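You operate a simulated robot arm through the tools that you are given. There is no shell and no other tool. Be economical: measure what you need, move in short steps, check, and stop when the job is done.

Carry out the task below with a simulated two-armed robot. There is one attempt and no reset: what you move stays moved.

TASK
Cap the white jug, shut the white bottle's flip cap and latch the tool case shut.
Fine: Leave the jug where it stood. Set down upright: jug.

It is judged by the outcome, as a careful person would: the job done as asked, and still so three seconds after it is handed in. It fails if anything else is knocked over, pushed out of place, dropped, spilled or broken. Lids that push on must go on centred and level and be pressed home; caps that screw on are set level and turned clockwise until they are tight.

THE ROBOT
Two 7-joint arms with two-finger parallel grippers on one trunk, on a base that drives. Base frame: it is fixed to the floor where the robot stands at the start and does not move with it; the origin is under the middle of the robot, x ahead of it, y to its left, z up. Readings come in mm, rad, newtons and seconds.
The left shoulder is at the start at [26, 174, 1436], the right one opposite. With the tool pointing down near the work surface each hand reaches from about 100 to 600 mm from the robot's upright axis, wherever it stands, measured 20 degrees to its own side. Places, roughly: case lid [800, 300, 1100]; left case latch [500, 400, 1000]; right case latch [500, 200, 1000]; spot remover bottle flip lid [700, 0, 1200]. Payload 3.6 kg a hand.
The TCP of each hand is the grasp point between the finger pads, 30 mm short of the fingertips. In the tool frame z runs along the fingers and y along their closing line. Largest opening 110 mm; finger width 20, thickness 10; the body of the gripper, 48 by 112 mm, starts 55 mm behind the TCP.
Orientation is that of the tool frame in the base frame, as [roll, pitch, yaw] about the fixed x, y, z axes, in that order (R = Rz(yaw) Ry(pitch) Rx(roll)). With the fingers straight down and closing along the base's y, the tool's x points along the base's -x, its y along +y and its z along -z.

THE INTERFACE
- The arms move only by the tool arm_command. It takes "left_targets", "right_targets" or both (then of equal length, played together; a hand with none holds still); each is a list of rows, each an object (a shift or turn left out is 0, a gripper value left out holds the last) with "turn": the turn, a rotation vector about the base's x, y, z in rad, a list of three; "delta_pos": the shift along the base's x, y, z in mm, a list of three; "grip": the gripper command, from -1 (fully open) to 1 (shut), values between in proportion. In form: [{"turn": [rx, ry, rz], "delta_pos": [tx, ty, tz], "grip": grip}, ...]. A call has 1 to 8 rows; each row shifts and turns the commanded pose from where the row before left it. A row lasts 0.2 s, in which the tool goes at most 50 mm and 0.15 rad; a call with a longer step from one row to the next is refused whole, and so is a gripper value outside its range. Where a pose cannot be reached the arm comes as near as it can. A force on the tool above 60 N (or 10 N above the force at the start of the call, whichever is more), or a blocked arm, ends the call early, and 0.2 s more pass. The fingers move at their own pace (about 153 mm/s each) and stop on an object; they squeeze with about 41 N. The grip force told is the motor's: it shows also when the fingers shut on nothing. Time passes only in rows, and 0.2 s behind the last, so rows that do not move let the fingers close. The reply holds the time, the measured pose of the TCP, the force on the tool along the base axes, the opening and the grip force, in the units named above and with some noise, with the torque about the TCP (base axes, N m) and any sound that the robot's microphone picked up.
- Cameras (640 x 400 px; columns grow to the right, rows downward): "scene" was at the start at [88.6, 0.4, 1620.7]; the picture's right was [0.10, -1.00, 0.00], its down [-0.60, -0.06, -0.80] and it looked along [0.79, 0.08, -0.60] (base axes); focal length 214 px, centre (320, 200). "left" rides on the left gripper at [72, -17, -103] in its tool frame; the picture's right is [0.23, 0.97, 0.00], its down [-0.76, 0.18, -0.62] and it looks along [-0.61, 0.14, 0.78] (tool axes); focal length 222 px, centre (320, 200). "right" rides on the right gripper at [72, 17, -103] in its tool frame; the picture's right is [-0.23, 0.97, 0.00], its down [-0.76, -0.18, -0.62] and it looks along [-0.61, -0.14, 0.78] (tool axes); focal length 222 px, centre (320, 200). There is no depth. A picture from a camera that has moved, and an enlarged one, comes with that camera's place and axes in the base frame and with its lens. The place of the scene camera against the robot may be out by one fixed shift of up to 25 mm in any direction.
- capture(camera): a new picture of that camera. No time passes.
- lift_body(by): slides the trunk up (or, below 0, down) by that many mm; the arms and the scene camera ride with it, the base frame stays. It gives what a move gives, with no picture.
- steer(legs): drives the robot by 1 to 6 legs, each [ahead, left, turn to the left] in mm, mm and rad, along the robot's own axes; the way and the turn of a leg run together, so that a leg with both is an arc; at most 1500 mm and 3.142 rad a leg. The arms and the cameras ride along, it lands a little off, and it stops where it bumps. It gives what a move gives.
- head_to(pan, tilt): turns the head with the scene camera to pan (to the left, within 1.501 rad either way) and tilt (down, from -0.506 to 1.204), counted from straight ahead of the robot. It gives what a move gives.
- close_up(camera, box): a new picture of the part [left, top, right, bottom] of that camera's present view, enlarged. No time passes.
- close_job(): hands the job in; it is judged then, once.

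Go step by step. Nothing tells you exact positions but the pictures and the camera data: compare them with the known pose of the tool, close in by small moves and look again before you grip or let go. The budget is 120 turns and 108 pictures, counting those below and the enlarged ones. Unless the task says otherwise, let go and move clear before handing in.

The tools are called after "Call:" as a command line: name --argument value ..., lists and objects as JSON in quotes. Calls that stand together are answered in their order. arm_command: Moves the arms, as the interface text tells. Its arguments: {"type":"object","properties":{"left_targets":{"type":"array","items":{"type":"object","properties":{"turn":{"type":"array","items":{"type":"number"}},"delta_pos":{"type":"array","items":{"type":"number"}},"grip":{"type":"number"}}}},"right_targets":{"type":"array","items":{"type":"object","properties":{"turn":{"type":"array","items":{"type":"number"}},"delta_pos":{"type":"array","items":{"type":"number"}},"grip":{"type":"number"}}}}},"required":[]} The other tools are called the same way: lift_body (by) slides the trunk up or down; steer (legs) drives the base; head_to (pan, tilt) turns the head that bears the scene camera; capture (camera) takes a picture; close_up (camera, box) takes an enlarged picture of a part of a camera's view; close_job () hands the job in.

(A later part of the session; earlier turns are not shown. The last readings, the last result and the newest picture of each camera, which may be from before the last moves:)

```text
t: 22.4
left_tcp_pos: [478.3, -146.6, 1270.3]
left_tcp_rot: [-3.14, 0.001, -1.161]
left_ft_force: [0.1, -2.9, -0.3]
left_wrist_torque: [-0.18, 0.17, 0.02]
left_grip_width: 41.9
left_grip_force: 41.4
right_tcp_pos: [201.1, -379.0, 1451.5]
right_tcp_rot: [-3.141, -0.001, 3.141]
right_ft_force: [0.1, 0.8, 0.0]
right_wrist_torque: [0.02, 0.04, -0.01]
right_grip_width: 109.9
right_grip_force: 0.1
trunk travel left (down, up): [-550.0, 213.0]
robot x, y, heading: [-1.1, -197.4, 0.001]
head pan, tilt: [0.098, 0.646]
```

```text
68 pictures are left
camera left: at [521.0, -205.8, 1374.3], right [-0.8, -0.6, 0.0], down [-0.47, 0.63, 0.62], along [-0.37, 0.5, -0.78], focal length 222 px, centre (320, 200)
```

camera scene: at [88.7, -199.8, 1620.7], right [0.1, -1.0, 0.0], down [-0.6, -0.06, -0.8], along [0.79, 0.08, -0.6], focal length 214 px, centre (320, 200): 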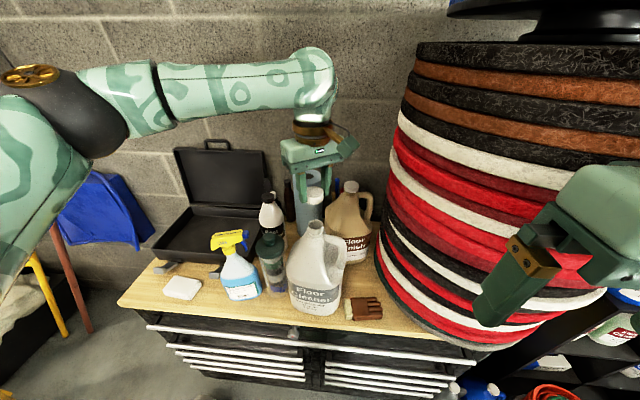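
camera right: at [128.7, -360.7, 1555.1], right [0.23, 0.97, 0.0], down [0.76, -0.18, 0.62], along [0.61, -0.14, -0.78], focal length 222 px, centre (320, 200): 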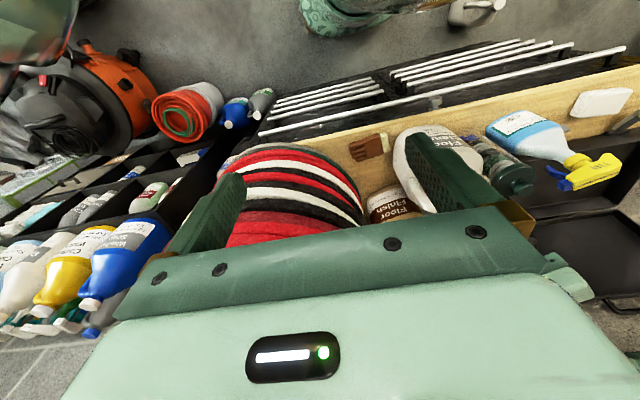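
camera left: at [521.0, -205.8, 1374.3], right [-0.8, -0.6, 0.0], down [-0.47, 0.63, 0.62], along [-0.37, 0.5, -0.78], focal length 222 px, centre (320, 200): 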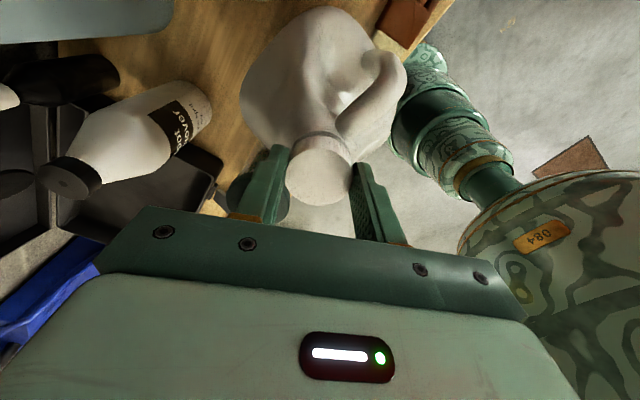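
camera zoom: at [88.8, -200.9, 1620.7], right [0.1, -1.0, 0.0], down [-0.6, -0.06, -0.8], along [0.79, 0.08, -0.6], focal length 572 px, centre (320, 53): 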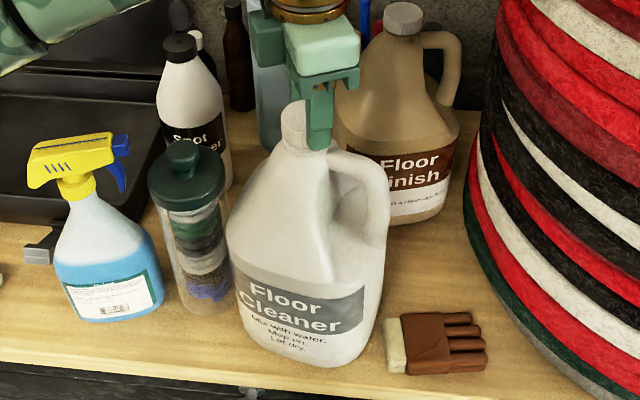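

Call:
arm_command --left_targets '[{"grip": -0.2}, {"grip": -0.2}, {}, {}]'

Call:
close_up --camera "scene" --box '[272, 185, 368, 255]'

```text
t: 23.4
left_tcp_pos: [477.1, -146.8, 1271.1]
left_tcp_rot: [-3.14, 0.003, -1.158]
left_ft_force: [0.5, 0.6, 0.7]
left_wrist_torque: [-0.02, 0.04, -0.02]
left_grip_width: 66.0
left_grip_force: 0.3
right_tcp_pos: [200.5, -376.9, 1452.0]
right_tcp_rot: [-3.142, -0.002, 3.14]
right_ft_force: [-0.1, -1.1, 0.9]
right_wrist_torque: [-0.02, -0.02, 0.04]
right_grip_width: 110.2
right_grip_force: 0.1
trunk travel left (down, up): [-550.0, 213.0]
robot x, y, heading: [-3.0, -202.0, -0.002]
head pan, tilt: [0.098, 0.646]
```

```text
5.71 times, centred on (320, 220) of scene
camera zoom: at [88.7, -200.3, 1620.7], right [0.1, -1.0, 0.0], down [-0.6, -0.06, -0.8], along [0.79, 0.08, -0.6], focal length 1226 px, centre (320, 86)
```

zoom: 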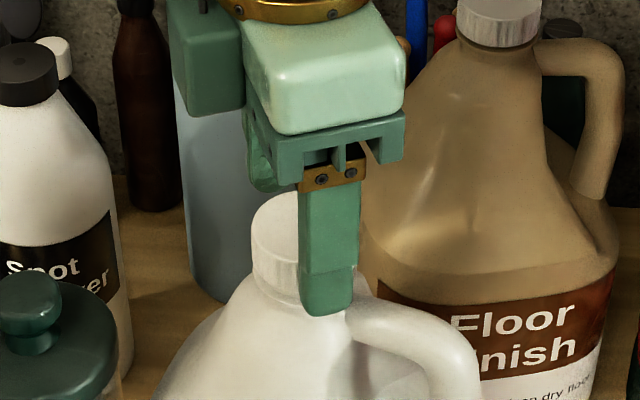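

Call:
capture --camera "left"

```text
66 pictures are left
camera left: at [521.2, -205.0, 1374.2], right [-0.8, -0.6, 0.0], down [-0.47, 0.62, 0.62], along [-0.37, 0.5, -0.78], focal length 222 px, centre (320, 200)
```

left: 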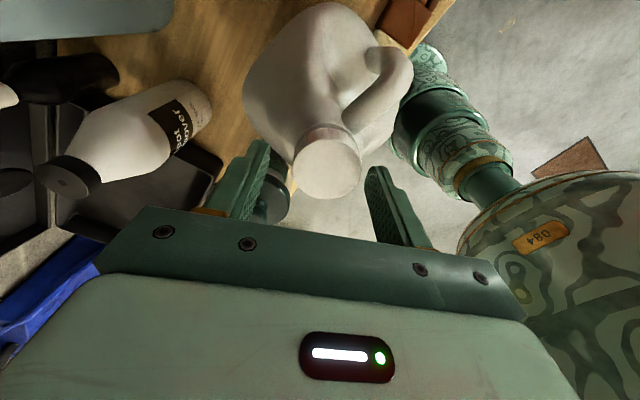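

Call:
arm_command --left_targets '[{"delta_pos": [-2, -6, 8]}, {"delta_pos": [0, 0, 30], "turn": [0, 0, 0.14]}, {"turn": [0, 0, 0.145]}, {"turn": [0, 0, 0.145]}, {"turn": [0, 0, 0.145]}, {"turn": [0, 0, 0.145]}, {"turn": [0, 0, 0.145]}, {"turn": [0, 0, 0.145]}]'

Call:
arm_command --left_targets '[{"turn": [0, 0, 0.145]}, {"turn": [0, 0, 0.145]}, {"turn": [0, 0, 0.145]}, {"turn": [0, 0, 0.145]}, {"turn": [0, 0, 0.145]}, {"turn": [0, 0, 0.145]}, {"turn": [0, 0, 0.145]}]'

Call:
capture --camera "left"

Call:
close_up --camera "scene" --box '[272, 185, 368, 255]'

```text
t: 25.2
left_tcp_pos: [474.3, -151.4, 1307.7]
left_tcp_rot: [-3.139, 0.002, -0.146]
left_ft_force: [0.2, -0.1, 0.3]
left_wrist_torque: [0.02, 0.01, 0.02]
left_grip_width: 66.0
left_grip_force: 0.1
right_tcp_pos: [200.8, -378.9, 1450.7]
right_tcp_rot: [-3.14, -0.001, 3.14]
right_ft_force: [-0.2, -0.3, -0.8]
right_wrist_torque: [-0.04, 0.0, 0.02]
right_grip_width: 109.8
right_grip_force: 0.2
trunk travel left (down, up): [-550.0, 213.0]
robot x, y, heading: [1.7, -201.8, 0.003]
head pan, tilt: [0.098, 0.646]
```

```text
t: 26.8
left_tcp_pos: [475.1, -150.9, 1307.8]
left_tcp_rot: [-3.14, 0.002, 0.871]
left_ft_force: [-0.1, 0.2, -0.1]
left_wrist_torque: [0.01, 0.0, -0.02]
left_grip_width: 65.8
left_grip_force: 0.1
right_tcp_pos: [200.6, -377.1, 1451.3]
right_tcp_rot: [-3.142, -0.002, 3.14]
right_ft_force: [0.1, -0.5, 0.6]
right_wrist_torque: [-0.03, 0.03, 0.0]
right_grip_width: 109.8
right_grip_force: 0.0
trunk travel left (down, up): [-550.0, 213.0]
robot x, y, heading: [-0.7, -201.4, -0.01]
head pan, tilt: [0.098, 0.646]
```

```text
65 pictures are left
camera left: at [508.3, -84.0, 1412.8], right [0.89, -0.45, 0.0], down [-0.35, -0.7, 0.62], along [-0.29, -0.56, -0.78], focal length 222 px, centre (320, 200)
```

left: 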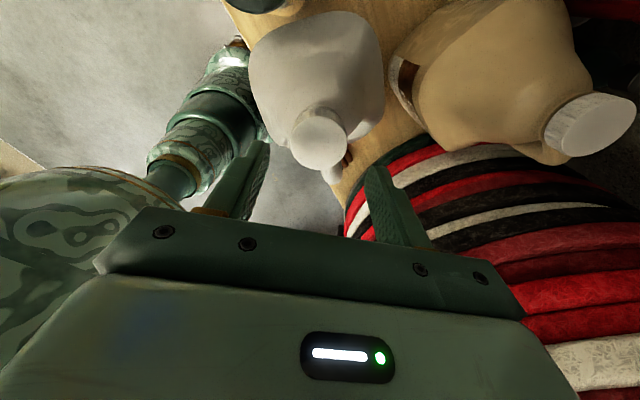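

```text
5.71 times, centred on (320, 220) of scene
camera zoom: at [88.6, -200.2, 1620.7], right [0.1, -1.0, 0.0], down [-0.6, -0.06, -0.8], along [0.79, 0.08, -0.6], focal length 1226 px, centre (320, 86)
```

zoom: 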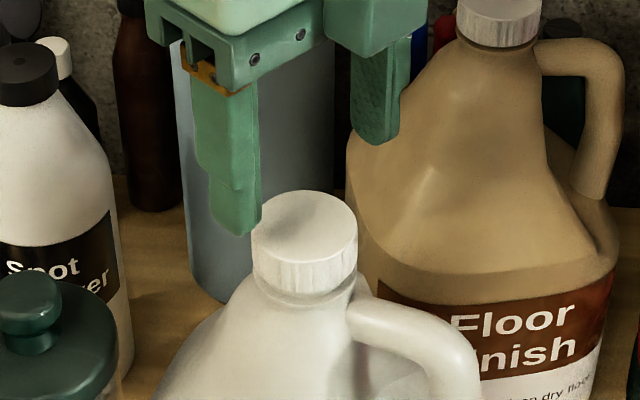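

Call:
arm_command --left_targets '[{"delta_pos": [2, 3.5, -18]}, {"delta_pos": [0, 0, -18]}, {}, {"grip": 1}, {"grip": 1}, {"grip": 1}]'

Call:
arm_command --left_targets '[{"turn": [0, 0, -0.1]}, {"turn": [0, 0, -0.1]}, {"turn": [0, 0, -0.1]}]'

Call:
close_up --camera "scene" --box '[272, 185, 368, 255]'

```text
t: 28.2
left_tcp_pos: [477.0, -147.6, 1273.2]
left_tcp_rot: [-3.14, 0.004, 0.867]
left_ft_force: [-1.4, 0.9, -0.3]
left_wrist_torque: [-0.02, 0.0, -0.01]
left_grip_width: 42.2
left_grip_force: 41.5
right_tcp_pos: [200.3, -378.6, 1450.6]
right_tcp_rot: [-3.141, -0.002, 3.139]
right_ft_force: [0.0, -0.4, -1.0]
right_wrist_torque: [-0.01, 0.01, -0.02]
right_grip_width: 110.2
right_grip_force: 0.1
trunk travel left (down, up): [-550.0, 213.0]
robot x, y, heading: [-2.2, -200.0, -0.004]
head pan, tilt: [0.098, 0.646]
```

```text
t: 29.0
left_tcp_pos: [477.1, -148.5, 1272.6]
left_tcp_rot: [-3.14, 0.002, 0.565]
left_ft_force: [0.5, -0.9, 0.4]
left_wrist_torque: [-0.06, -0.04, 0.0]
left_grip_width: 42.0
left_grip_force: 40.9
right_tcp_pos: [200.0, -378.3, 1450.6]
right_tcp_rot: [-3.14, -0.002, 3.14]
right_ft_force: [-0.1, 0.3, -0.7]
right_wrist_torque: [0.0, 0.01, 0.01]
right_grip_width: 110.1
right_grip_force: 0.1
trunk travel left (down, up): [-550.0, 213.0]
robot x, y, heading: [-4.5, -199.4, -0.002]
head pan, tilt: [0.098, 0.646]
```

```text
5.71 times, centred on (320, 220) of scene
camera zoom: at [88.9, -200.6, 1620.6], right [0.1, -1.0, 0.0], down [-0.6, -0.06, -0.8], along [0.79, 0.08, -0.6], focal length 1226 px, centre (320, 86)
```

zoom: 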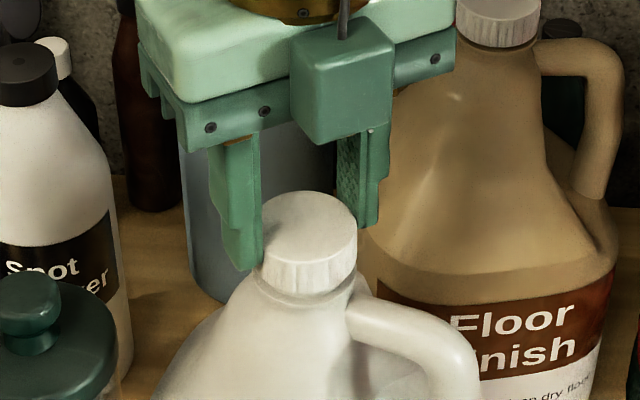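

Call:
arm_command --left_targets '[{"turn": [0, 0, -0.14], "delta_pos": [0, 0, -0.2]}, {"turn": [0, 0, -0.14], "delta_pos": [0, 0, -0.2]}, {"turn": [0, 0, -0.14], "delta_pos": [0, 0, -0.2]}, {"turn": [0, 0, -0.14], "delta_pos": [0, 0, -0.2]}, {"turn": [0, 0, -0.14], "delta_pos": [0, 0, -0.2]}, {"turn": [0, 0, -0.14], "delta_pos": [0, 0, -0.2]}]'

Call:
close_up --camera "scene" --box '[272, 185, 368, 255]'

```text
t: 30.4
left_tcp_pos: [475.9, -147.4, 1272.1]
left_tcp_rot: [-3.14, 0.002, -0.275]
left_ft_force: [-4.5, -1.2, 2.7]
left_wrist_torque: [-0.03, 0.18, -0.01]
left_grip_width: 42.1
left_grip_force: 40.3
right_tcp_pos: [199.2, -378.6, 1451.9]
right_tcp_rot: [3.141, 0.0, 3.141]
right_ft_force: [0.5, -0.1, 0.0]
right_wrist_torque: [0.01, -0.03, -0.03]
right_grip_width: 110.3
right_grip_force: 0.1
trunk travel left (down, up): [-550.0, 213.0]
robot x, y, heading: [-2.6, -199.9, -0.004]
head pan, tilt: [0.098, 0.646]
```

```text
5.71 times, centred on (320, 220) of scene
camera zoom: at [87.5, -200.6, 1620.8], right [0.1, -1.0, 0.0], down [-0.6, -0.06, -0.8], along [0.8, 0.08, -0.6], focal length 1226 px, centre (320, 86)
```

zoom: 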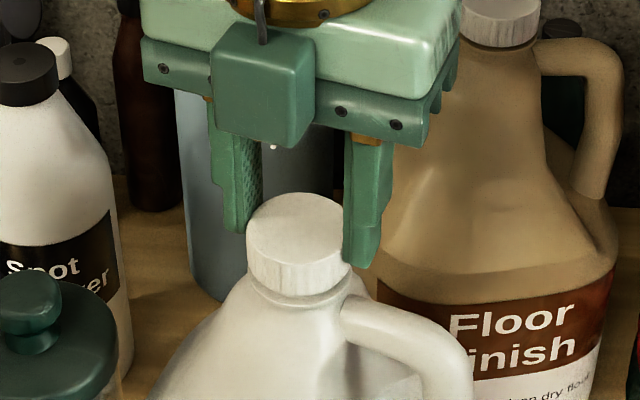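

Call:
arm_command --left_targets '[{"turn": [0, 0, -0.14], "delta_pos": [-1, -1.5, 0]}, {"turn": [0, 0, -0.14], "delta_pos": [0, -1, 0]}, {"turn": [0, 0, -0.14], "delta_pos": [0, 0, 0]}, {"turn": [0, 0, -0.14], "delta_pos": [0, 0, 0]}]'

Call:
close_up --camera "scene" --box '[272, 185, 368, 255]'

```text
t: 31.4
left_tcp_pos: [475.6, -149.4, 1270.4]
left_tcp_rot: [-3.139, 0.002, -0.836]
left_ft_force: [-3.3, 2.6, 1.7]
left_wrist_torque: [0.06, 0.14, 0.01]
left_grip_width: 42.0
left_grip_force: 41.1
right_tcp_pos: [198.2, -376.0, 1451.2]
right_tcp_rot: [-3.141, 0.001, 3.14]
right_ft_force: [-0.9, 0.2, 0.4]
right_wrist_torque: [-0.01, -0.01, 0.0]
right_grip_width: 109.9
right_grip_force: 0.2
trunk travel left (down, up): [-550.0, 213.0]
robot x, y, heading: [0.4, -198.7, 0.003]
head pan, tilt: [0.098, 0.646]
```

```text
5.71 times, centred on (320, 220) of scene
camera zoom: at [87.5, -199.7, 1620.7], right [0.1, -1.0, 0.0], down [-0.6, -0.06, -0.8], along [0.8, 0.08, -0.6], focal length 1226 px, centre (320, 86)
```

zoom: 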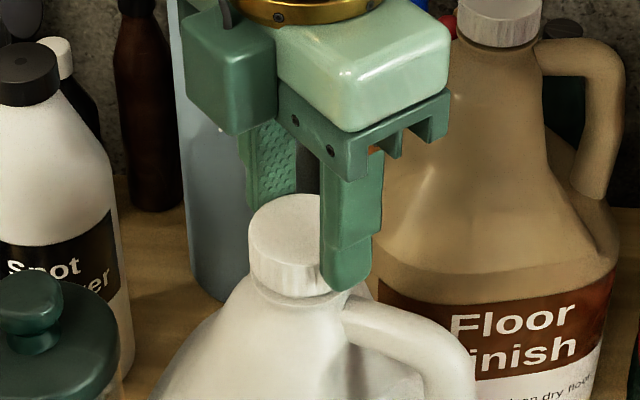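

Call:
arm_command --left_targets '[{"grip": -0.2}, {"grip": -0.2}, {"delta_pos": [0, 0, 35]}, {"turn": [0, 0, 0.148]}, {"turn": [0, 0, 0.148]}, {"turn": [0, 0, 0.148]}, {"turn": [0, 0, 0.148]}, {"turn": [0, 0, 0.148]}]'

Call:
arm_command --left_targets '[{"turn": [0, 0, 0.148]}, {"turn": [0, 0, 0.148]}, {"turn": [0, 0, 0.148]}, {"turn": [0, 0, 0.148]}, {"turn": [0, 0, 0.148]}, {"turn": [0, 0, 0.148]}, {"turn": [0, 0, 0.148]}, {"turn": [0, 0, 0.148]}]'

Call:
arm_command --left_targets '[{"turn": [0, 0, 0.148]}, {"turn": [0, 0, 0.148]}, {"turn": [0, 0, 0.148]}, {"turn": [0, 0, 0.148]}]'

Call:
capture --camera "left"

Call:
close_up --camera "scene" --box '[292, 195, 348, 231]'

```text
t: 33.2
left_tcp_pos: [475.4, -150.0, 1305.9]
left_tcp_rot: [-3.14, 0.002, -0.09]
left_ft_force: [0.1, -0.3, -0.2]
left_wrist_torque: [0.0, 0.01, 0.0]
left_grip_width: 66.1
left_grip_force: 0.1
right_tcp_pos: [200.5, -377.6, 1450.2]
right_tcp_rot: [3.141, -0.002, 3.139]
right_ft_force: [0.2, 0.4, -0.2]
right_wrist_torque: [-0.02, -0.01, 0.02]
right_grip_width: 110.0
right_grip_force: 0.0
trunk travel left (down, up): [-550.0, 213.0]
robot x, y, heading: [-1.8, -203.0, 0.002]
head pan, tilt: [0.098, 0.646]
```

```text
t: 35.0
left_tcp_pos: [476.1, -150.5, 1305.8]
left_tcp_rot: [-3.139, 0.002, 1.093]
left_ft_force: [-0.8, -0.5, -0.3]
left_wrist_torque: [0.0, 0.01, 0.04]
left_grip_width: 66.0
left_grip_force: 0.0
right_tcp_pos: [199.9, -377.8, 1451.4]
right_tcp_rot: [-3.141, -0.002, 3.14]
right_ft_force: [0.7, -1.0, 0.1]
right_wrist_torque: [-0.02, 0.04, -0.02]
right_grip_width: 110.1
right_grip_force: 0.1
trunk travel left (down, up): [-550.0, 213.0]
robot x, y, heading: [2.7, -198.9, -0.003]
head pan, tilt: [0.098, 0.646]
```

```text
t: 36.0
left_tcp_pos: [478.1, -150.8, 1306.8]
left_tcp_rot: [-3.139, 0.0, 1.686]
left_ft_force: [-0.8, 0.1, -1.0]
left_wrist_torque: [0.0, 0.0, -0.02]
left_grip_width: 66.0
left_grip_force: 0.2
right_tcp_pos: [199.0, -378.2, 1450.9]
right_tcp_rot: [3.142, -0.002, 3.141]
right_ft_force: [-0.1, -0.3, 0.3]
right_wrist_torque: [0.01, -0.02, 0.01]
right_grip_width: 110.2
right_grip_force: 0.2
trunk travel left (down, up): [-550.0, 213.0]
robot x, y, heading: [4.9, -200.6, 0.002]
head pan, tilt: [0.098, 0.646]
```

```text
60 pictures are left
camera left: at [450.8, -78.9, 1410.3], right [0.94, 0.34, 0.0], down [0.27, -0.74, 0.62], along [0.21, -0.59, -0.78], focal length 222 px, centre (320, 200)
```

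left: 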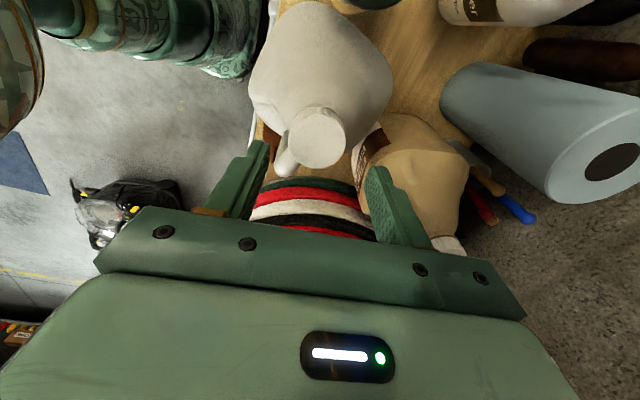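

```text
11.11 times, centred on (320, 213) of scene
camera zoom: at [88.6, -200.2, 1620.7], right [0.1, -1.0, 0.0], down [-0.6, -0.06, -0.8], along [0.79, 0.08, -0.6], focal length 2383 px, centre (320, 56)
```

zoom: 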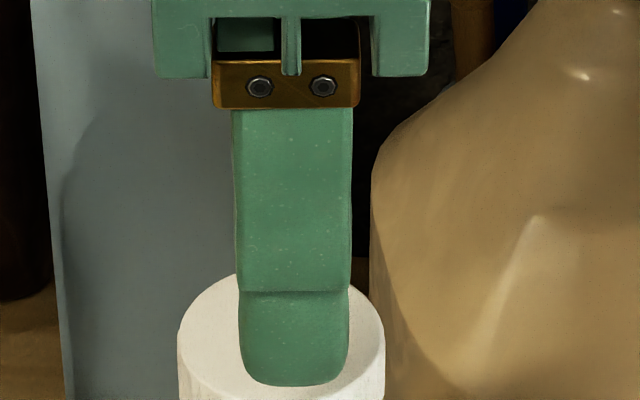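

Call:
arm_command --left_targets '[{"delta_pos": [-1, 4.5, -16]}, {"delta_pos": [0, 0, -15]}, {}, {"grip": 1}, {"grip": 1}, {"grip": 1}]'

Call:
arm_command --left_targets '[{"turn": [0, 0, -0.14], "delta_pos": [0, 0, -0.15]}, {"turn": [0, 0, -0.14], "delta_pos": [0, 0, -0.15]}, {"turn": [0, 0, -0.14], "delta_pos": [0, 0, -0.15]}, {"turn": [0, 0, -0.14], "delta_pos": [0, 0, -0.15]}, {"turn": [0, 0, -0.14], "delta_pos": [0, 0, -0.15]}, {"turn": [0, 0, -0.14], "delta_pos": [0, 0, -0.15]}, {"turn": [0, 0, -0.14], "delta_pos": [0, 0, -0.15]}]'

Call:
close_up --camera "scene" --box '[272, 185, 368, 255]'

```text
t: 37.4
left_tcp_pos: [474.1, -147.4, 1275.2]
left_tcp_rot: [-3.139, 0.0, 1.685]
left_ft_force: [-3.1, -1.8, 0.1]
left_wrist_torque: [-0.06, 0.14, 0.0]
left_grip_width: 42.1
left_grip_force: 41.0
right_tcp_pos: [199.3, -377.8, 1451.5]
right_tcp_rot: [-3.141, -0.001, 3.14]
right_ft_force: [0.5, -0.2, -0.1]
right_wrist_torque: [0.03, -0.01, -0.06]
right_grip_width: 109.7
right_grip_force: 0.1
trunk travel left (down, up): [-550.0, 213.0]
robot x, y, heading: [-0.1, -203.3, 0.002]
head pan, tilt: [0.098, 0.646]
```

```text
t: 39.0
left_tcp_pos: [475.6, -145.5, 1274.4]
left_tcp_rot: [-3.14, 0.001, 0.702]
left_ft_force: [2.8, 1.8, 0.7]
left_wrist_torque: [0.03, -0.12, 0.02]
left_grip_width: 42.0
left_grip_force: 40.7
right_tcp_pos: [200.6, -378.2, 1451.6]
right_tcp_rot: [-3.141, -0.003, 3.141]
right_ft_force: [-0.5, 0.3, 0.3]
right_wrist_torque: [-0.04, 0.0, 0.02]
right_grip_width: 110.1
right_grip_force: 0.0
trunk travel left (down, up): [-550.0, 213.0]
robot x, y, heading: [6.7, -200.8, -0.005]
head pan, tilt: [0.098, 0.646]
```

```text
5.71 times, centred on (320, 220) of scene
camera zoom: at [89.3, -199.8, 1620.6], right [0.1, -1.0, 0.0], down [-0.6, -0.06, -0.8], along [0.79, 0.08, -0.6], focal length 1226 px, centre (320, 86)
```

zoom: 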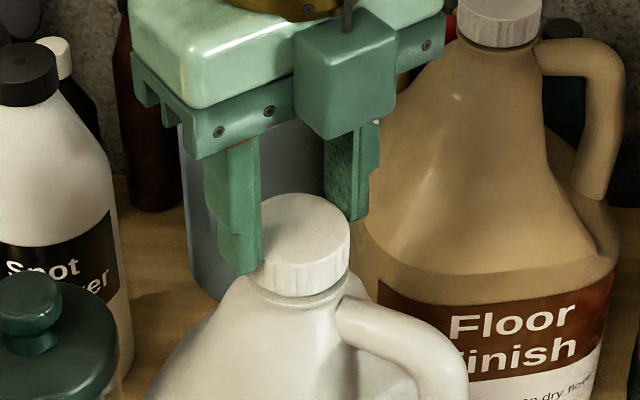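

Call:
arm_command --left_targets '[{"turn": [0, 0, -0.14], "delta_pos": [0, -1.5, -0.2]}, {"turn": [0, 0, -0.14], "delta_pos": [0, -1.5, -0.2]}, {"turn": [0, 0, -0.14], "delta_pos": [0, 0, -0.2]}, {"turn": [0, 0, -0.14], "delta_pos": [0, 0, -0.2]}, {"turn": [0, 0, -0.14], "delta_pos": [0, 0, -0.2]}, {"turn": [0, 0, -0.14], "delta_pos": [0, 0, -0.2]}, {"turn": [0, 0, -0.14], "delta_pos": [0, 0, -0.2]}, {"turn": [0, 0, -0.14], "delta_pos": [0, 0, -0.2]}]'

Call:
close_up --camera "scene" --box '[272, 185, 368, 255]'

Call:
close_up --camera "left" --box '[220, 60, 420, 220]'

```text
t: 40.8
left_tcp_pos: [475.9, -148.7, 1273.4]
left_tcp_rot: [-3.139, 0.002, -0.417]
left_ft_force: [5.1, -1.6, 11.2]
left_wrist_torque: [-0.04, -0.18, 0.02]
left_grip_width: 41.2
left_grip_force: 41.0
right_tcp_pos: [200.4, -377.9, 1452.7]
right_tcp_rot: [3.141, -0.002, 3.141]
right_ft_force: [0.7, 0.0, 0.5]
right_wrist_torque: [-0.01, 0.0, 0.01]
right_grip_width: 110.0
right_grip_force: 0.1
trunk travel left (down, up): [-550.0, 213.0]
robot x, y, heading: [-1.7, -198.9, -0.004]
head pan, tilt: [0.098, 0.646]
```

```text
5.71 times, centred on (320, 220) of scene
camera zoom: at [88.8, -200.8, 1620.7], right [0.1, -1.0, 0.0], down [-0.6, -0.06, -0.8], along [0.79, 0.08, -0.6], focal length 1226 px, centre (320, 86)
```

zoom: 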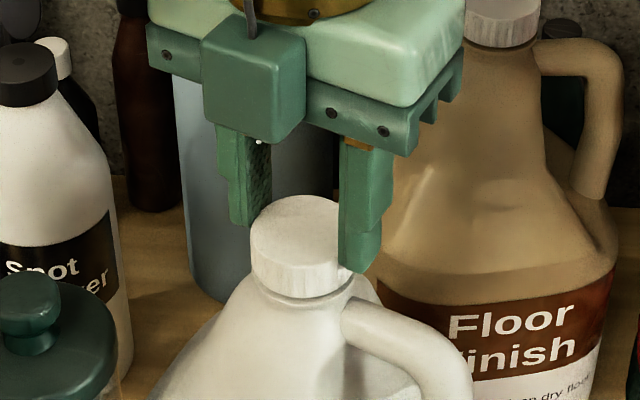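

```text
2.50 times, centred on (320, 140) of left
camera zoom: at [548.1, -163.1, 1377.8], right [-0.19, -0.98, 0.0], down [-0.77, 0.15, 0.62], along [-0.61, 0.12, -0.78], focal length 555 px, centre (320, 350)
```

zoom: 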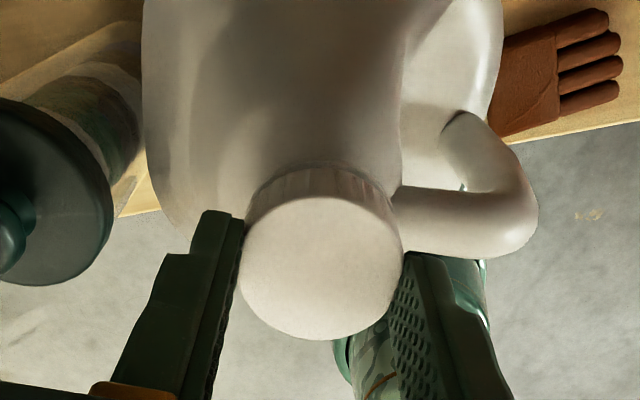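

Call:
arm_command --left_targets '[{"turn": [0, 0, -0.14]}, {"turn": [0, 0, -0.14]}, {"turn": [0, 0, -0.14]}]'

Call:
close_up --camera "scene" --box '[272, 185, 368, 255]'

```text
t: 41.6
left_tcp_pos: [475.2, -148.0, 1273.2]
left_tcp_rot: [-3.14, 0.002, -0.838]
left_ft_force: [0.2, 0.7, 9.0]
left_wrist_torque: [0.13, 0.08, 0.46]
left_grip_width: 41.4
left_grip_force: 40.9
right_tcp_pos: [199.8, -378.4, 1452.2]
right_tcp_rot: [3.141, 0.0, 3.139]
right_ft_force: [-0.5, -0.5, -0.1]
right_wrist_torque: [-0.03, -0.04, 0.01]
right_grip_width: 110.0
right_grip_force: 0.1
trunk travel left (down, up): [-550.0, 213.0]
robot x, y, heading: [-0.5, -198.3, -0.004]
head pan, tilt: [0.098, 0.646]
```

```text
5.71 times, centred on (320, 220) of scene
camera zoom: at [87.8, -199.9, 1620.7], right [0.1, -1.0, 0.0], down [-0.6, -0.06, -0.8], along [0.8, 0.08, -0.6], focal length 1226 px, centre (320, 86)
```

zoom: 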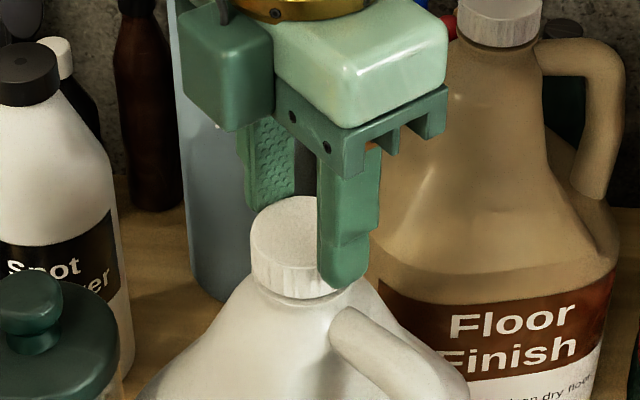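

Call:
arm_command --left_targets '[{"grip": -0.2}, {"grip": -0.2}, {"delta_pos": [0, 0, 40]}, {"delta_pos": [0, 48, 20]}, {"delta_pos": [0, 48, 0]}, {"delta_pos": [0, 48, 0]}, {"delta_pos": [0, 48, 0]}]'

Call:
close_up --camera "scene" --box '[240, 180, 400, 330]'

```text
refused: row 4 steps farther than a row can; nothing moved
```

```text
2.67 times, centred on (320, 255) of scene
camera zoom: at [87.8, -199.9, 1620.7], right [0.1, -1.0, 0.0], down [-0.6, -0.06, -0.8], along [0.8, 0.08, -0.6], focal length 572 px, centre (320, 53)
```

zoom: 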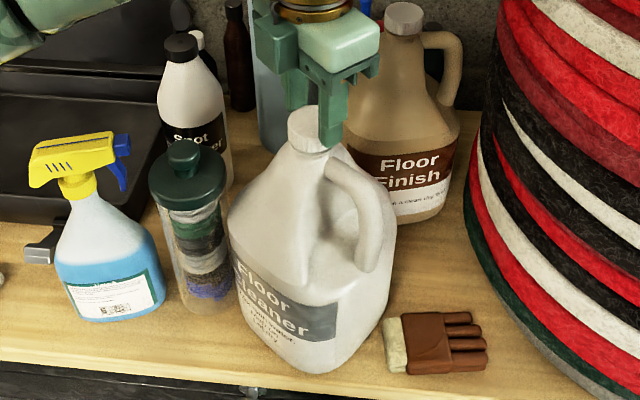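

Call:
arm_command --left_targets '[{"turn": [0, 0, 0.07]}, {"turn": [0, 0, 0.07]}, {"turn": [0, 0, 0.05]}]'

Call:
close_up --camera "scene" --box '[240, 180, 400, 330]'

```text
t: 42.4
left_tcp_pos: [473.9, -148.5, 1272.8]
left_tcp_rot: [-3.138, 0.002, -0.642]
left_ft_force: [0.0, 1.4, 8.2]
left_wrist_torque: [0.09, -0.02, -0.02]
left_grip_width: 41.9
left_grip_force: 41.0
right_tcp_pos: [199.7, -377.8, 1451.5]
right_tcp_rot: [3.141, 0.0, 3.14]
right_ft_force: [-0.6, 0.4, -0.5]
right_wrist_torque: [0.0, -0.03, 0.0]
right_grip_width: 110.1
right_grip_force: 0.0
trunk travel left (down, up): [-550.0, 213.0]
robot x, y, heading: [0.7, -201.2, -0.002]
head pan, tilt: [0.098, 0.646]
```

```text
2.67 times, centred on (320, 255) of scene
camera zoom: at [88.0, -200.0, 1620.7], right [0.1, -1.0, 0.0], down [-0.6, -0.06, -0.8], along [0.8, 0.08, -0.6], focal length 572 px, centre (320, 53)
```

zoom: 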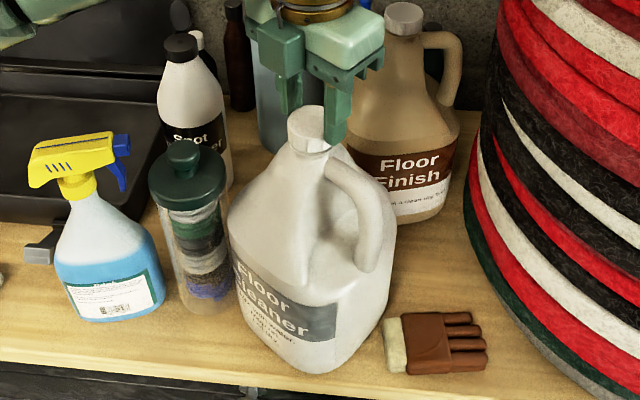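

Call:
arm_command --left_targets '[{"turn": [0, 0, -0.08]}, {"turn": [0, 0, -0.08]}, {"turn": [0, 0, -0.05]}, {"turn": [0, 0, -0.03]}]'

Call:
arm_command --left_targets '[{"grip": -0.2}, {"grip": -0.2}, {"delta_pos": [0, 0, 40]}, {"delta_pos": [-20, 20, 40]}, {"delta_pos": [-30, 20, 30]}, {"delta_pos": [-30, 0, 0]}]'

Call:
close_up --camera "scene" --box '[240, 180, 400, 330]'

Call:
capture --camera "left"

```text
t: 43.4
left_tcp_pos: [474.7, -148.4, 1272.3]
left_tcp_rot: [-3.14, 0.003, -0.887]
left_ft_force: [1.5, -0.7, 3.0]
left_wrist_torque: [0.01, 0.0, 0.31]
left_grip_width: 42.0
left_grip_force: 41.3
right_tcp_pos: [200.6, -379.0, 1450.9]
right_tcp_rot: [3.141, -0.001, 3.141]
right_ft_force: [0.4, 1.6, -0.1]
right_wrist_torque: [-0.07, -0.01, 0.01]
right_grip_width: 110.1
right_grip_force: 0.0
trunk travel left (down, up): [-550.0, 213.0]
robot x, y, heading: [-1.9, -198.5, -0.0]
head pan, tilt: [0.098, 0.646]
```

```text
t: 44.8
left_tcp_pos: [392.6, -110.1, 1381.9]
left_tcp_rot: [-3.14, 0.003, -0.884]
left_ft_force: [-0.6, -0.6, -0.1]
left_wrist_torque: [-0.01, 0.0, 0.01]
left_grip_width: 66.0
left_grip_force: 0.0
right_tcp_pos: [200.1, -379.1, 1452.6]
right_tcp_rot: [-3.141, 0.0, 3.141]
right_ft_force: [0.0, -0.1, -0.3]
right_wrist_torque: [0.01, 0.0, 0.03]
right_grip_width: 110.0
right_grip_force: 0.0
trunk travel left (down, up): [-550.0, 213.0]
robot x, y, heading: [-0.3, -196.3, -0.0]
head pan, tilt: [0.098, 0.646]
```

```text
2.67 times, centred on (320, 255) of scene
camera zoom: at [88.1, -200.9, 1620.7], right [0.1, -1.0, 0.0], down [-0.6, -0.06, -0.8], along [0.8, 0.08, -0.6], focal length 572 px, centre (320, 53)
```

zoom: 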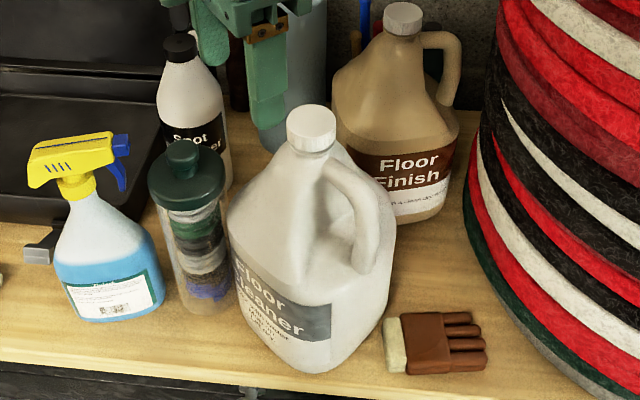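

```text
51 pictures are left
camera left: at [451.0, -154.9, 1486.6], right [-0.61, -0.79, 0.0], down [-0.62, 0.48, 0.62], along [-0.49, 0.38, -0.78], focal length 222 px, centre (320, 200)
```

left: 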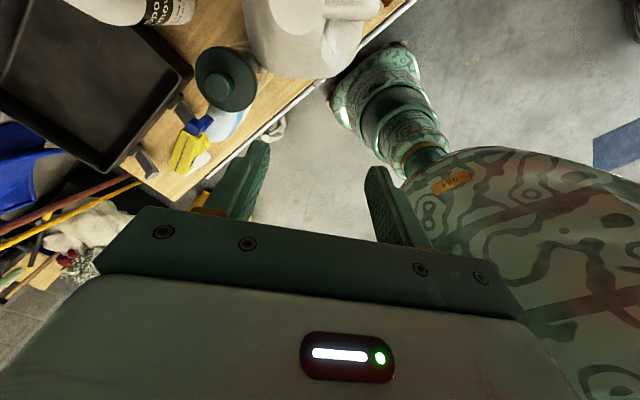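

Call:
arm_command --left_targets '[{"turn": [0, 0, -0.145], "delta_pos": [5, -13, 0]}, {"turn": [0, 0, -0.145], "delta_pos": [5, -13, 0]}, {"turn": [0, 0, -0.145], "delta_pos": [5, -13, 0]}, {"turn": [0, 0, -0.145], "delta_pos": [5, -13, 0]}, {"turn": [0, 0, -0.145], "delta_pos": [5, -13, 0]}, {"turn": [0, 0, -0.145], "delta_pos": [5, -13, 0]}, {"turn": [0, 0, -0.145], "delta_pos": [5, -13, 0]}, {"turn": [0, 0, -0.145], "delta_pos": [5, -11, 0]}]'

Call:
arm_command --left_targets '[{"turn": [0, 0, -0.14], "delta_pos": [0, 0, -40]}, {"delta_pos": [0, 0, -20]}]'

Call:
capture --camera "left"

Call:
close_up --camera "scene" --box '[240, 180, 400, 330]'

```text
t: 46.6
left_tcp_pos: [435.5, -212.4, 1382.1]
left_tcp_rot: [-3.14, 0.001, -2.049]
left_ft_force: [-0.2, 0.8, -0.7]
left_wrist_torque: [0.0, 0.02, 0.01]
left_grip_width: 65.9
left_grip_force: 0.0
right_tcp_pos: [200.6, -378.9, 1452.1]
right_tcp_rot: [-3.141, -0.001, 3.139]
right_ft_force: [0.8, -0.5, 0.1]
right_wrist_torque: [0.01, 0.05, -0.03]
right_grip_width: 109.9
right_grip_force: 0.2
trunk travel left (down, up): [-550.0, 213.0]
robot x, y, heading: [-0.4, -200.2, -0.003]
head pan, tilt: [0.098, 0.646]
```

```text
t: 47.2
left_tcp_pos: [434.1, -210.5, 1322.4]
left_tcp_rot: [-3.141, 0.002, -2.187]
left_ft_force: [-0.5, 0.4, -0.1]
left_wrist_torque: [0.0, 0.03, 0.0]
left_grip_width: 66.1
left_grip_force: 0.1
right_tcp_pos: [200.2, -377.8, 1449.9]
right_tcp_rot: [-3.141, -0.003, 3.141]
right_ft_force: [-0.6, 0.1, 0.2]
right_wrist_torque: [-0.02, 0.0, 0.02]
right_grip_width: 109.7
right_grip_force: 0.1
trunk travel left (down, up): [-550.0, 213.0]
robot x, y, heading: [-1.1, -202.0, 0.002]
head pan, tilt: [0.098, 0.646]
```

```text
50 pictures are left
camera left: at [405.0, -278.8, 1426.6], right [-0.93, 0.38, 0.0], down [0.29, 0.72, 0.62], along [0.24, 0.58, -0.78], focal length 222 px, centre (320, 200)
```

left: 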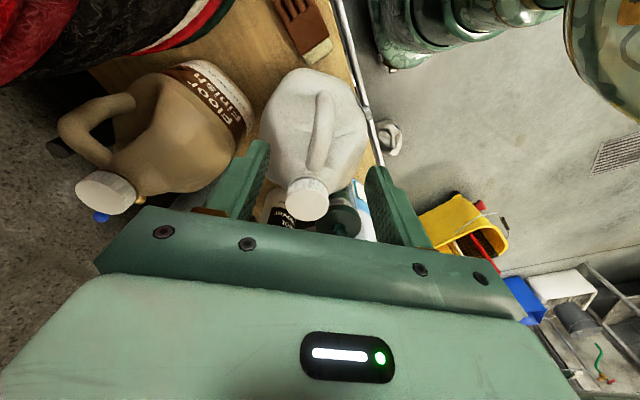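

```text
2.67 times, centred on (320, 255) of scene
camera zoom: at [88.7, -200.4, 1620.7], right [0.1, -1.0, 0.0], down [-0.6, -0.06, -0.8], along [0.79, 0.08, -0.6], focal length 572 px, centre (320, 53)
```

zoom: 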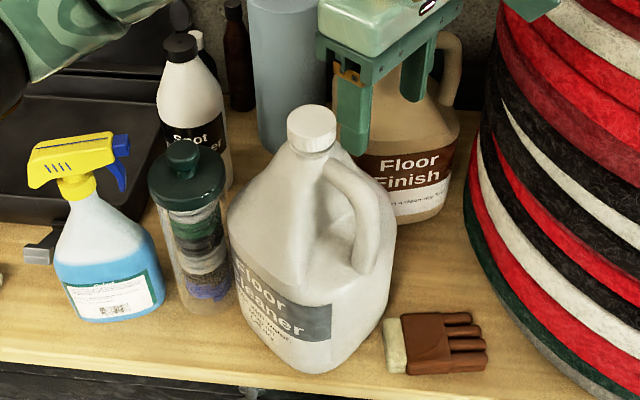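

Call:
arm_command --left_targets '[{"delta_pos": [0, 0, -35]}, {"delta_pos": [0, 0, -32]}, {}]'

Call:
close_up --camera "left" --box '[220, 60, 420, 220]'

Call:
close_up --camera "scene" --box '[280, 190, 380, 290]'

```text
t: 48.0
left_tcp_pos: [433.7, -211.2, 1255.1]
left_tcp_rot: [-3.14, 0.002, -2.186]
left_ft_force: [-0.1, 0.1, -0.3]
left_wrist_torque: [-0.01, 0.0, -0.01]
left_grip_width: 65.9
left_grip_force: 0.0
right_tcp_pos: [199.7, -377.6, 1451.5]
right_tcp_rot: [-3.141, -0.002, 3.138]
right_ft_force: [1.1, 0.3, -0.7]
right_wrist_torque: [-0.02, -0.02, 0.01]
right_grip_width: 109.9
right_grip_force: 0.1
trunk travel left (down, up): [-550.0, 213.0]
robot x, y, heading: [3.8, -200.9, -0.003]
head pan, tilt: [0.098, 0.646]
```

```text
2.50 times, centred on (320, 140) of left
camera zoom: at [404.6, -279.1, 1359.6], right [-0.93, 0.38, 0.0], down [0.29, 0.72, 0.62], along [0.24, 0.58, -0.78], focal length 555 px, centre (320, 350)
```

zoom: 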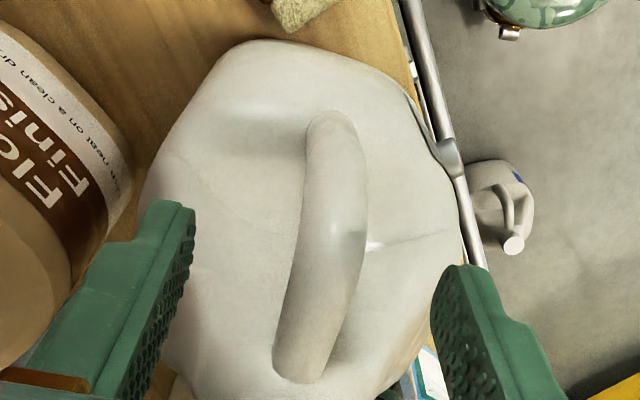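

```text
4.00 times, centred on (330, 240) of scene
camera zoom: at [88.4, -200.3, 1620.7], right [0.1, -1.0, 0.0], down [-0.6, -0.06, -0.8], along [0.79, 0.08, -0.6], focal length 858 px, centre (280, 40)
```

zoom: 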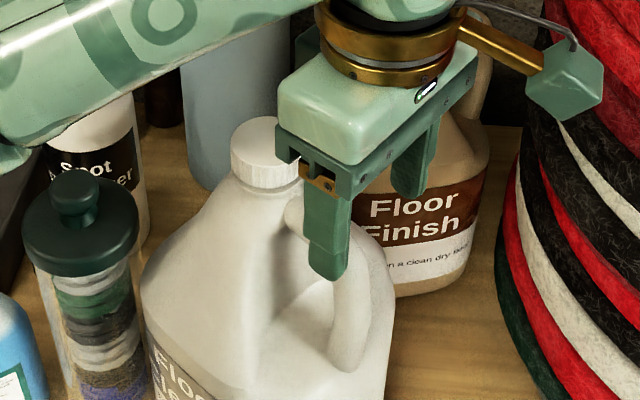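

Call:
arm_command --left_targets '[{"delta_pos": [-4, 1.5, -15]}, {"delta_pos": [0, 0, -15]}, {"delta_pos": [0, 0, -15]}, {}]'

Call:
close_up --camera "left" --box '[220, 60, 420, 220]'

Call:
close_up --camera "scene" --box '[280, 190, 380, 290]'

```text
t: 49.0
left_tcp_pos: [431.6, -210.6, 1209.9]
left_tcp_rot: [-3.14, 0.002, -2.184]
left_ft_force: [-0.7, -0.6, 0.0]
left_wrist_torque: [0.01, 0.0, 0.01]
left_grip_width: 65.9
left_grip_force: 0.0
right_tcp_pos: [201.3, -377.5, 1451.5]
right_tcp_rot: [-3.142, -0.002, 3.14]
right_ft_force: [-0.2, 0.6, -0.1]
right_wrist_torque: [0.03, -0.01, 0.0]
right_grip_width: 110.1
right_grip_force: 0.0
trunk travel left (down, up): [-550.0, 213.0]
robot x, y, heading: [1.6, -199.6, 0.001]
head pan, tilt: [0.098, 0.646]
```

```text
2.50 times, centred on (320, 140) of left
camera zoom: at [402.6, -278.2, 1313.5], right [-0.93, 0.38, 0.0], down [0.29, 0.72, 0.62], along [0.24, 0.58, -0.78], focal length 555 px, centre (320, 350)
```

zoom: 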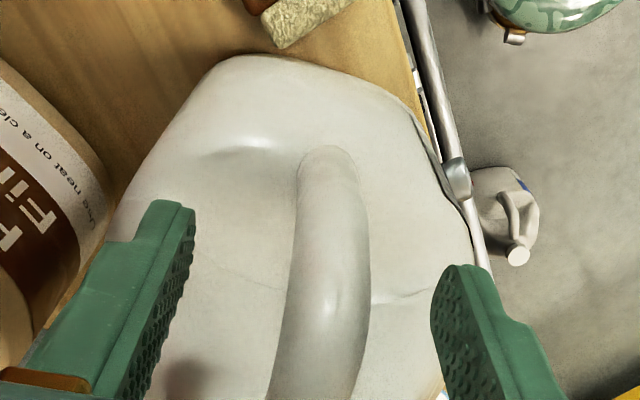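

```text
4.00 times, centred on (330, 240) of scene
camera zoom: at [88.6, -200.1, 1620.7], right [0.1, -1.0, 0.0], down [-0.6, -0.06, -0.8], along [0.79, 0.08, -0.6], focal length 858 px, centre (280, 40)
```

zoom: 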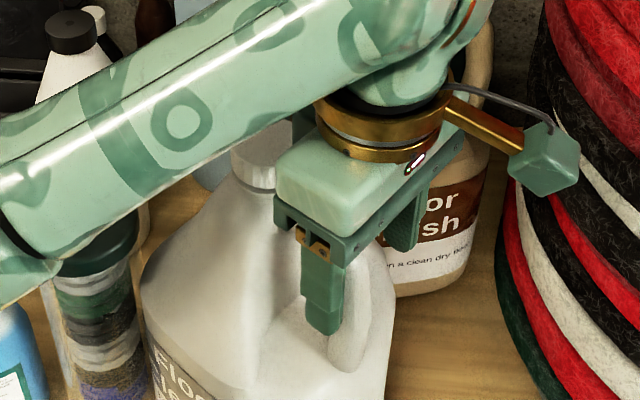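

Call:
arm_command --left_targets '[{"delta_pos": [-2, 1, -5]}, {"delta_pos": [0, 0, -5]}, {}, {"grip": 0.3}, {"grip": 1}, {"grip": 1}]'

Call:
close_up --camera "left" --box '[220, 60, 420, 220]'

```text
t: 50.4
left_tcp_pos: [428.6, -209.5, 1199.1]
left_tcp_rot: [-3.139, 0.001, -2.187]
left_ft_force: [-2.0, -2.0, -0.8]
left_wrist_torque: [0.13, -0.02, 0.04]
left_grip_width: 22.7
left_grip_force: 40.7
right_tcp_pos: [200.2, -377.6, 1451.0]
right_tcp_rot: [-3.142, -0.002, 3.14]
right_ft_force: [-0.7, 0.1, 0.2]
right_wrist_torque: [0.02, 0.02, -0.04]
right_grip_width: 110.0
right_grip_force: 0.0
trunk travel left (down, up): [-550.0, 213.0]
robot x, y, heading: [-1.5, -202.0, -0.004]
head pan, tilt: [0.098, 0.646]
```

```text
2.50 times, centred on (320, 140) of left
camera zoom: at [399.9, -277.7, 1303.8], right [-0.93, 0.38, 0.0], down [0.29, 0.72, 0.62], along [0.24, 0.58, -0.78], focal length 555 px, centre (320, 350)
```

zoom: 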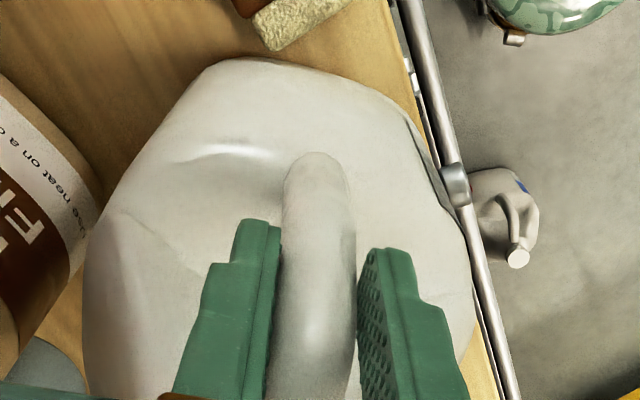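

Call:
arm_command --left_targets '[{"turn": [0, 0, 0.08], "delta_pos": [5.1, -3.5, 0]}, {"turn": [0, 0, 0.08], "delta_pos": [5.4, -3.1, 0]}, {"turn": [0, 0, 0.08], "delta_pos": [5.4, -2.6, 0]}, {"turn": [0, 0, 0.08], "delta_pos": [5.8, -2.2, 0]}]'

Call:
close_up --camera "scene" --box '[240, 180, 400, 330]'

```text
t: 51.4
left_tcp_pos: [451.3, -218.9, 1200.4]
left_tcp_rot: [3.141, 0.003, -1.864]
left_ft_force: [1.0, -1.3, -0.1]
left_wrist_torque: [-0.47, 0.14, -0.17]
left_grip_width: 22.6
left_grip_force: 40.9
right_tcp_pos: [200.8, -377.6, 1451.4]
right_tcp_rot: [-3.141, -0.001, 3.139]
right_ft_force: [0.4, -0.2, -0.2]
right_wrist_torque: [0.0, 0.01, 0.02]
right_grip_width: 110.1
right_grip_force: 0.0
trunk travel left (down, up): [-550.0, 213.0]
robot x, y, heading: [-0.0, -199.4, 0.002]
head pan, tilt: [0.098, 0.646]
```

```text
2.67 times, centred on (320, 255) of scene
camera zoom: at [89.6, -200.3, 1620.5], right [0.1, -1.0, 0.0], down [-0.6, -0.06, -0.8], along [0.79, 0.08, -0.6], focal length 572 px, centre (320, 53)
```

zoom: 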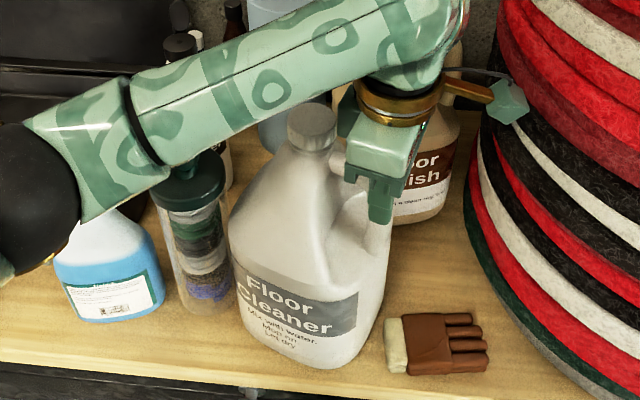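

Call:
arm_command --left_targets '[{"turn": [0, 0, 0.07], "delta_pos": [5, -1.6, 0]}, {}]'

Call:
arm_command --left_targets '[{"grip": -0.2}, {"grip": -0.2}, {"delta_pos": [0, 0, 40]}, {"delta_pos": [0, 0, 45]}, {"delta_pos": [0, 0, 45]}, {"delta_pos": [0, 40, 25]}, {"delta_pos": [0, 48, 0]}, {"delta_pos": [0, 48, 0]}]'

Call:
close_up --camera "scene" --box '[240, 180, 400, 330]'

```text
t: 52.0
left_tcp_pos: [456.8, -220.1, 1199.8]
left_tcp_rot: [-3.14, -0.002, -1.793]
left_ft_force: [0.3, -0.6, -0.8]
left_wrist_torque: [-1.03, 0.29, 0.0]
left_grip_width: 22.4
left_grip_force: 41.0
right_tcp_pos: [201.3, -378.4, 1450.9]
right_tcp_rot: [-3.141, -0.001, 3.14]
right_ft_force: [0.1, -0.7, 0.1]
right_wrist_torque: [0.02, -0.01, 0.03]
right_grip_width: 110.0
right_grip_force: 0.1
trunk travel left (down, up): [-550.0, 213.0]
robot x, y, heading: [3.0, -201.5, -0.001]
head pan, tilt: [0.098, 0.646]
```

```text
t: 53.8
left_tcp_pos: [456.3, -82.9, 1358.1]
left_tcp_rot: [-3.14, -0.001, -1.798]
left_ft_force: [-0.4, -0.3, -0.6]
left_wrist_torque: [-0.02, 0.0, 0.0]
left_grip_width: 66.1
left_grip_force: 0.0
right_tcp_pos: [199.4, -376.3, 1453.2]
right_tcp_rot: [-3.14, -0.001, 3.138]
right_ft_force: [-0.6, 0.3, -0.3]
right_wrist_torque: [-0.04, -0.04, 0.01]
right_grip_width: 110.0
right_grip_force: 0.1
trunk travel left (down, up): [-550.0, 213.0]
robot x, y, heading: [-1.9, -200.5, -0.003]
head pan, tilt: [0.098, 0.646]
```

```text
2.67 times, centred on (320, 255) of scene
camera zoom: at [88.1, -198.3, 1620.7], right [0.1, -1.0, 0.0], down [-0.6, -0.06, -0.8], along [0.8, 0.08, -0.6], focal length 572 px, centre (320, 53)
```

zoom: 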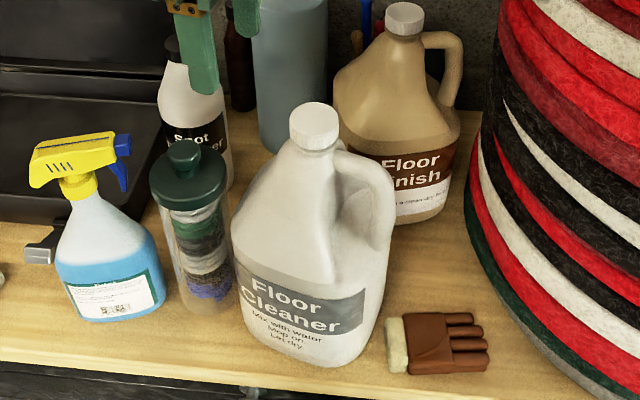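

Call:
arm_command --left_targets '[{"turn": [0, 0, 0.11], "delta_pos": [0, 0, 30]}, {"turn": [0, 0, 0.11], "delta_pos": [0, 0, 30]}]'

Call:
steer --legs '[[0, 100, 0], [110, 0, 0]]'

Call:
capture --camera "left"

Call:
capture --camera "scene"

```text
t: 54.4
left_tcp_pos: [454.2, -85.3, 1417.3]
left_tcp_rot: [-3.139, 0.002, -1.574]
left_ft_force: [-0.3, -0.5, 0.3]
left_wrist_torque: [0.01, -0.01, 0.0]
left_grip_width: 66.0
left_grip_force: 0.0
right_tcp_pos: [199.0, -377.0, 1451.5]
right_tcp_rot: [3.141, 0.0, 3.139]
right_ft_force: [0.6, -0.5, -0.3]
right_wrist_torque: [0.0, -0.02, -0.01]
right_grip_width: 110.1
right_grip_force: 0.0
trunk travel left (down, up): [-550.0, 213.0]
robot x, y, heading: [1.3, -200.1, -0.006]
head pan, tilt: [0.098, 0.646]
```

```text
t: 56.4
left_tcp_pos: [554.7, 15.3, 1420.6]
left_tcp_rot: [-3.131, 0.002, -1.575]
left_ft_force: [-0.5, 1.0, 0.1]
left_wrist_torque: [0.0, 0.02, -0.03]
left_grip_width: 65.9
left_grip_force: 0.0
right_tcp_pos: [300.4, -279.1, 1453.4]
right_tcp_rot: [-3.141, 0.006, 3.14]
right_ft_force: [0.1, 0.5, 0.2]
right_wrist_torque: [-0.01, -0.02, -0.03]
right_grip_width: 110.0
right_grip_force: 0.1
trunk travel left (down, up): [-550.0, 213.0]
robot x, y, heading: [108.2, -98.5, -0.001]
head pan, tilt: [0.098, 0.646]
```

```text
41 pictures are left
camera left: at [569.2, -57.5, 1525.2], right [-0.97, -0.22, -0.01], down [-0.18, 0.76, 0.62], along [-0.13, 0.61, -0.78], focal length 222 px, centre (320, 200)
```

left: 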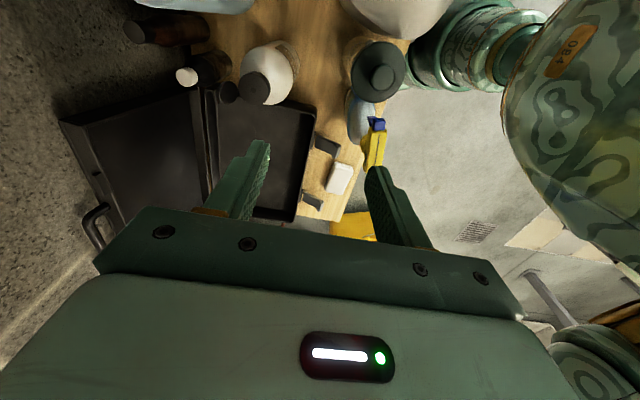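

```text
40 pictures are left
camera scene: at [186.6, -101.0, 1621.3], right [0.1, -1.0, 0.0], down [-0.59, -0.06, -0.8], along [0.8, 0.08, -0.6], focal length 214 px, centre (320, 200)
```

scene: 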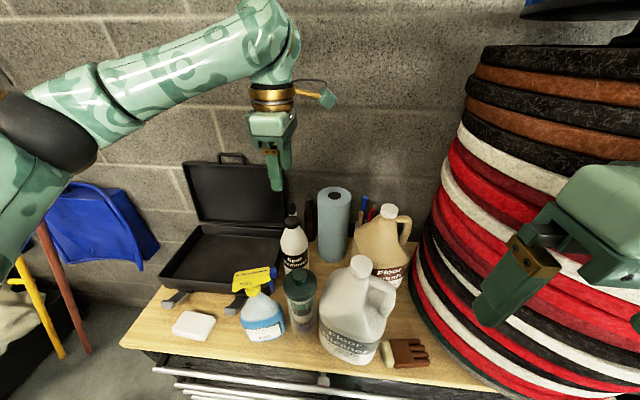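

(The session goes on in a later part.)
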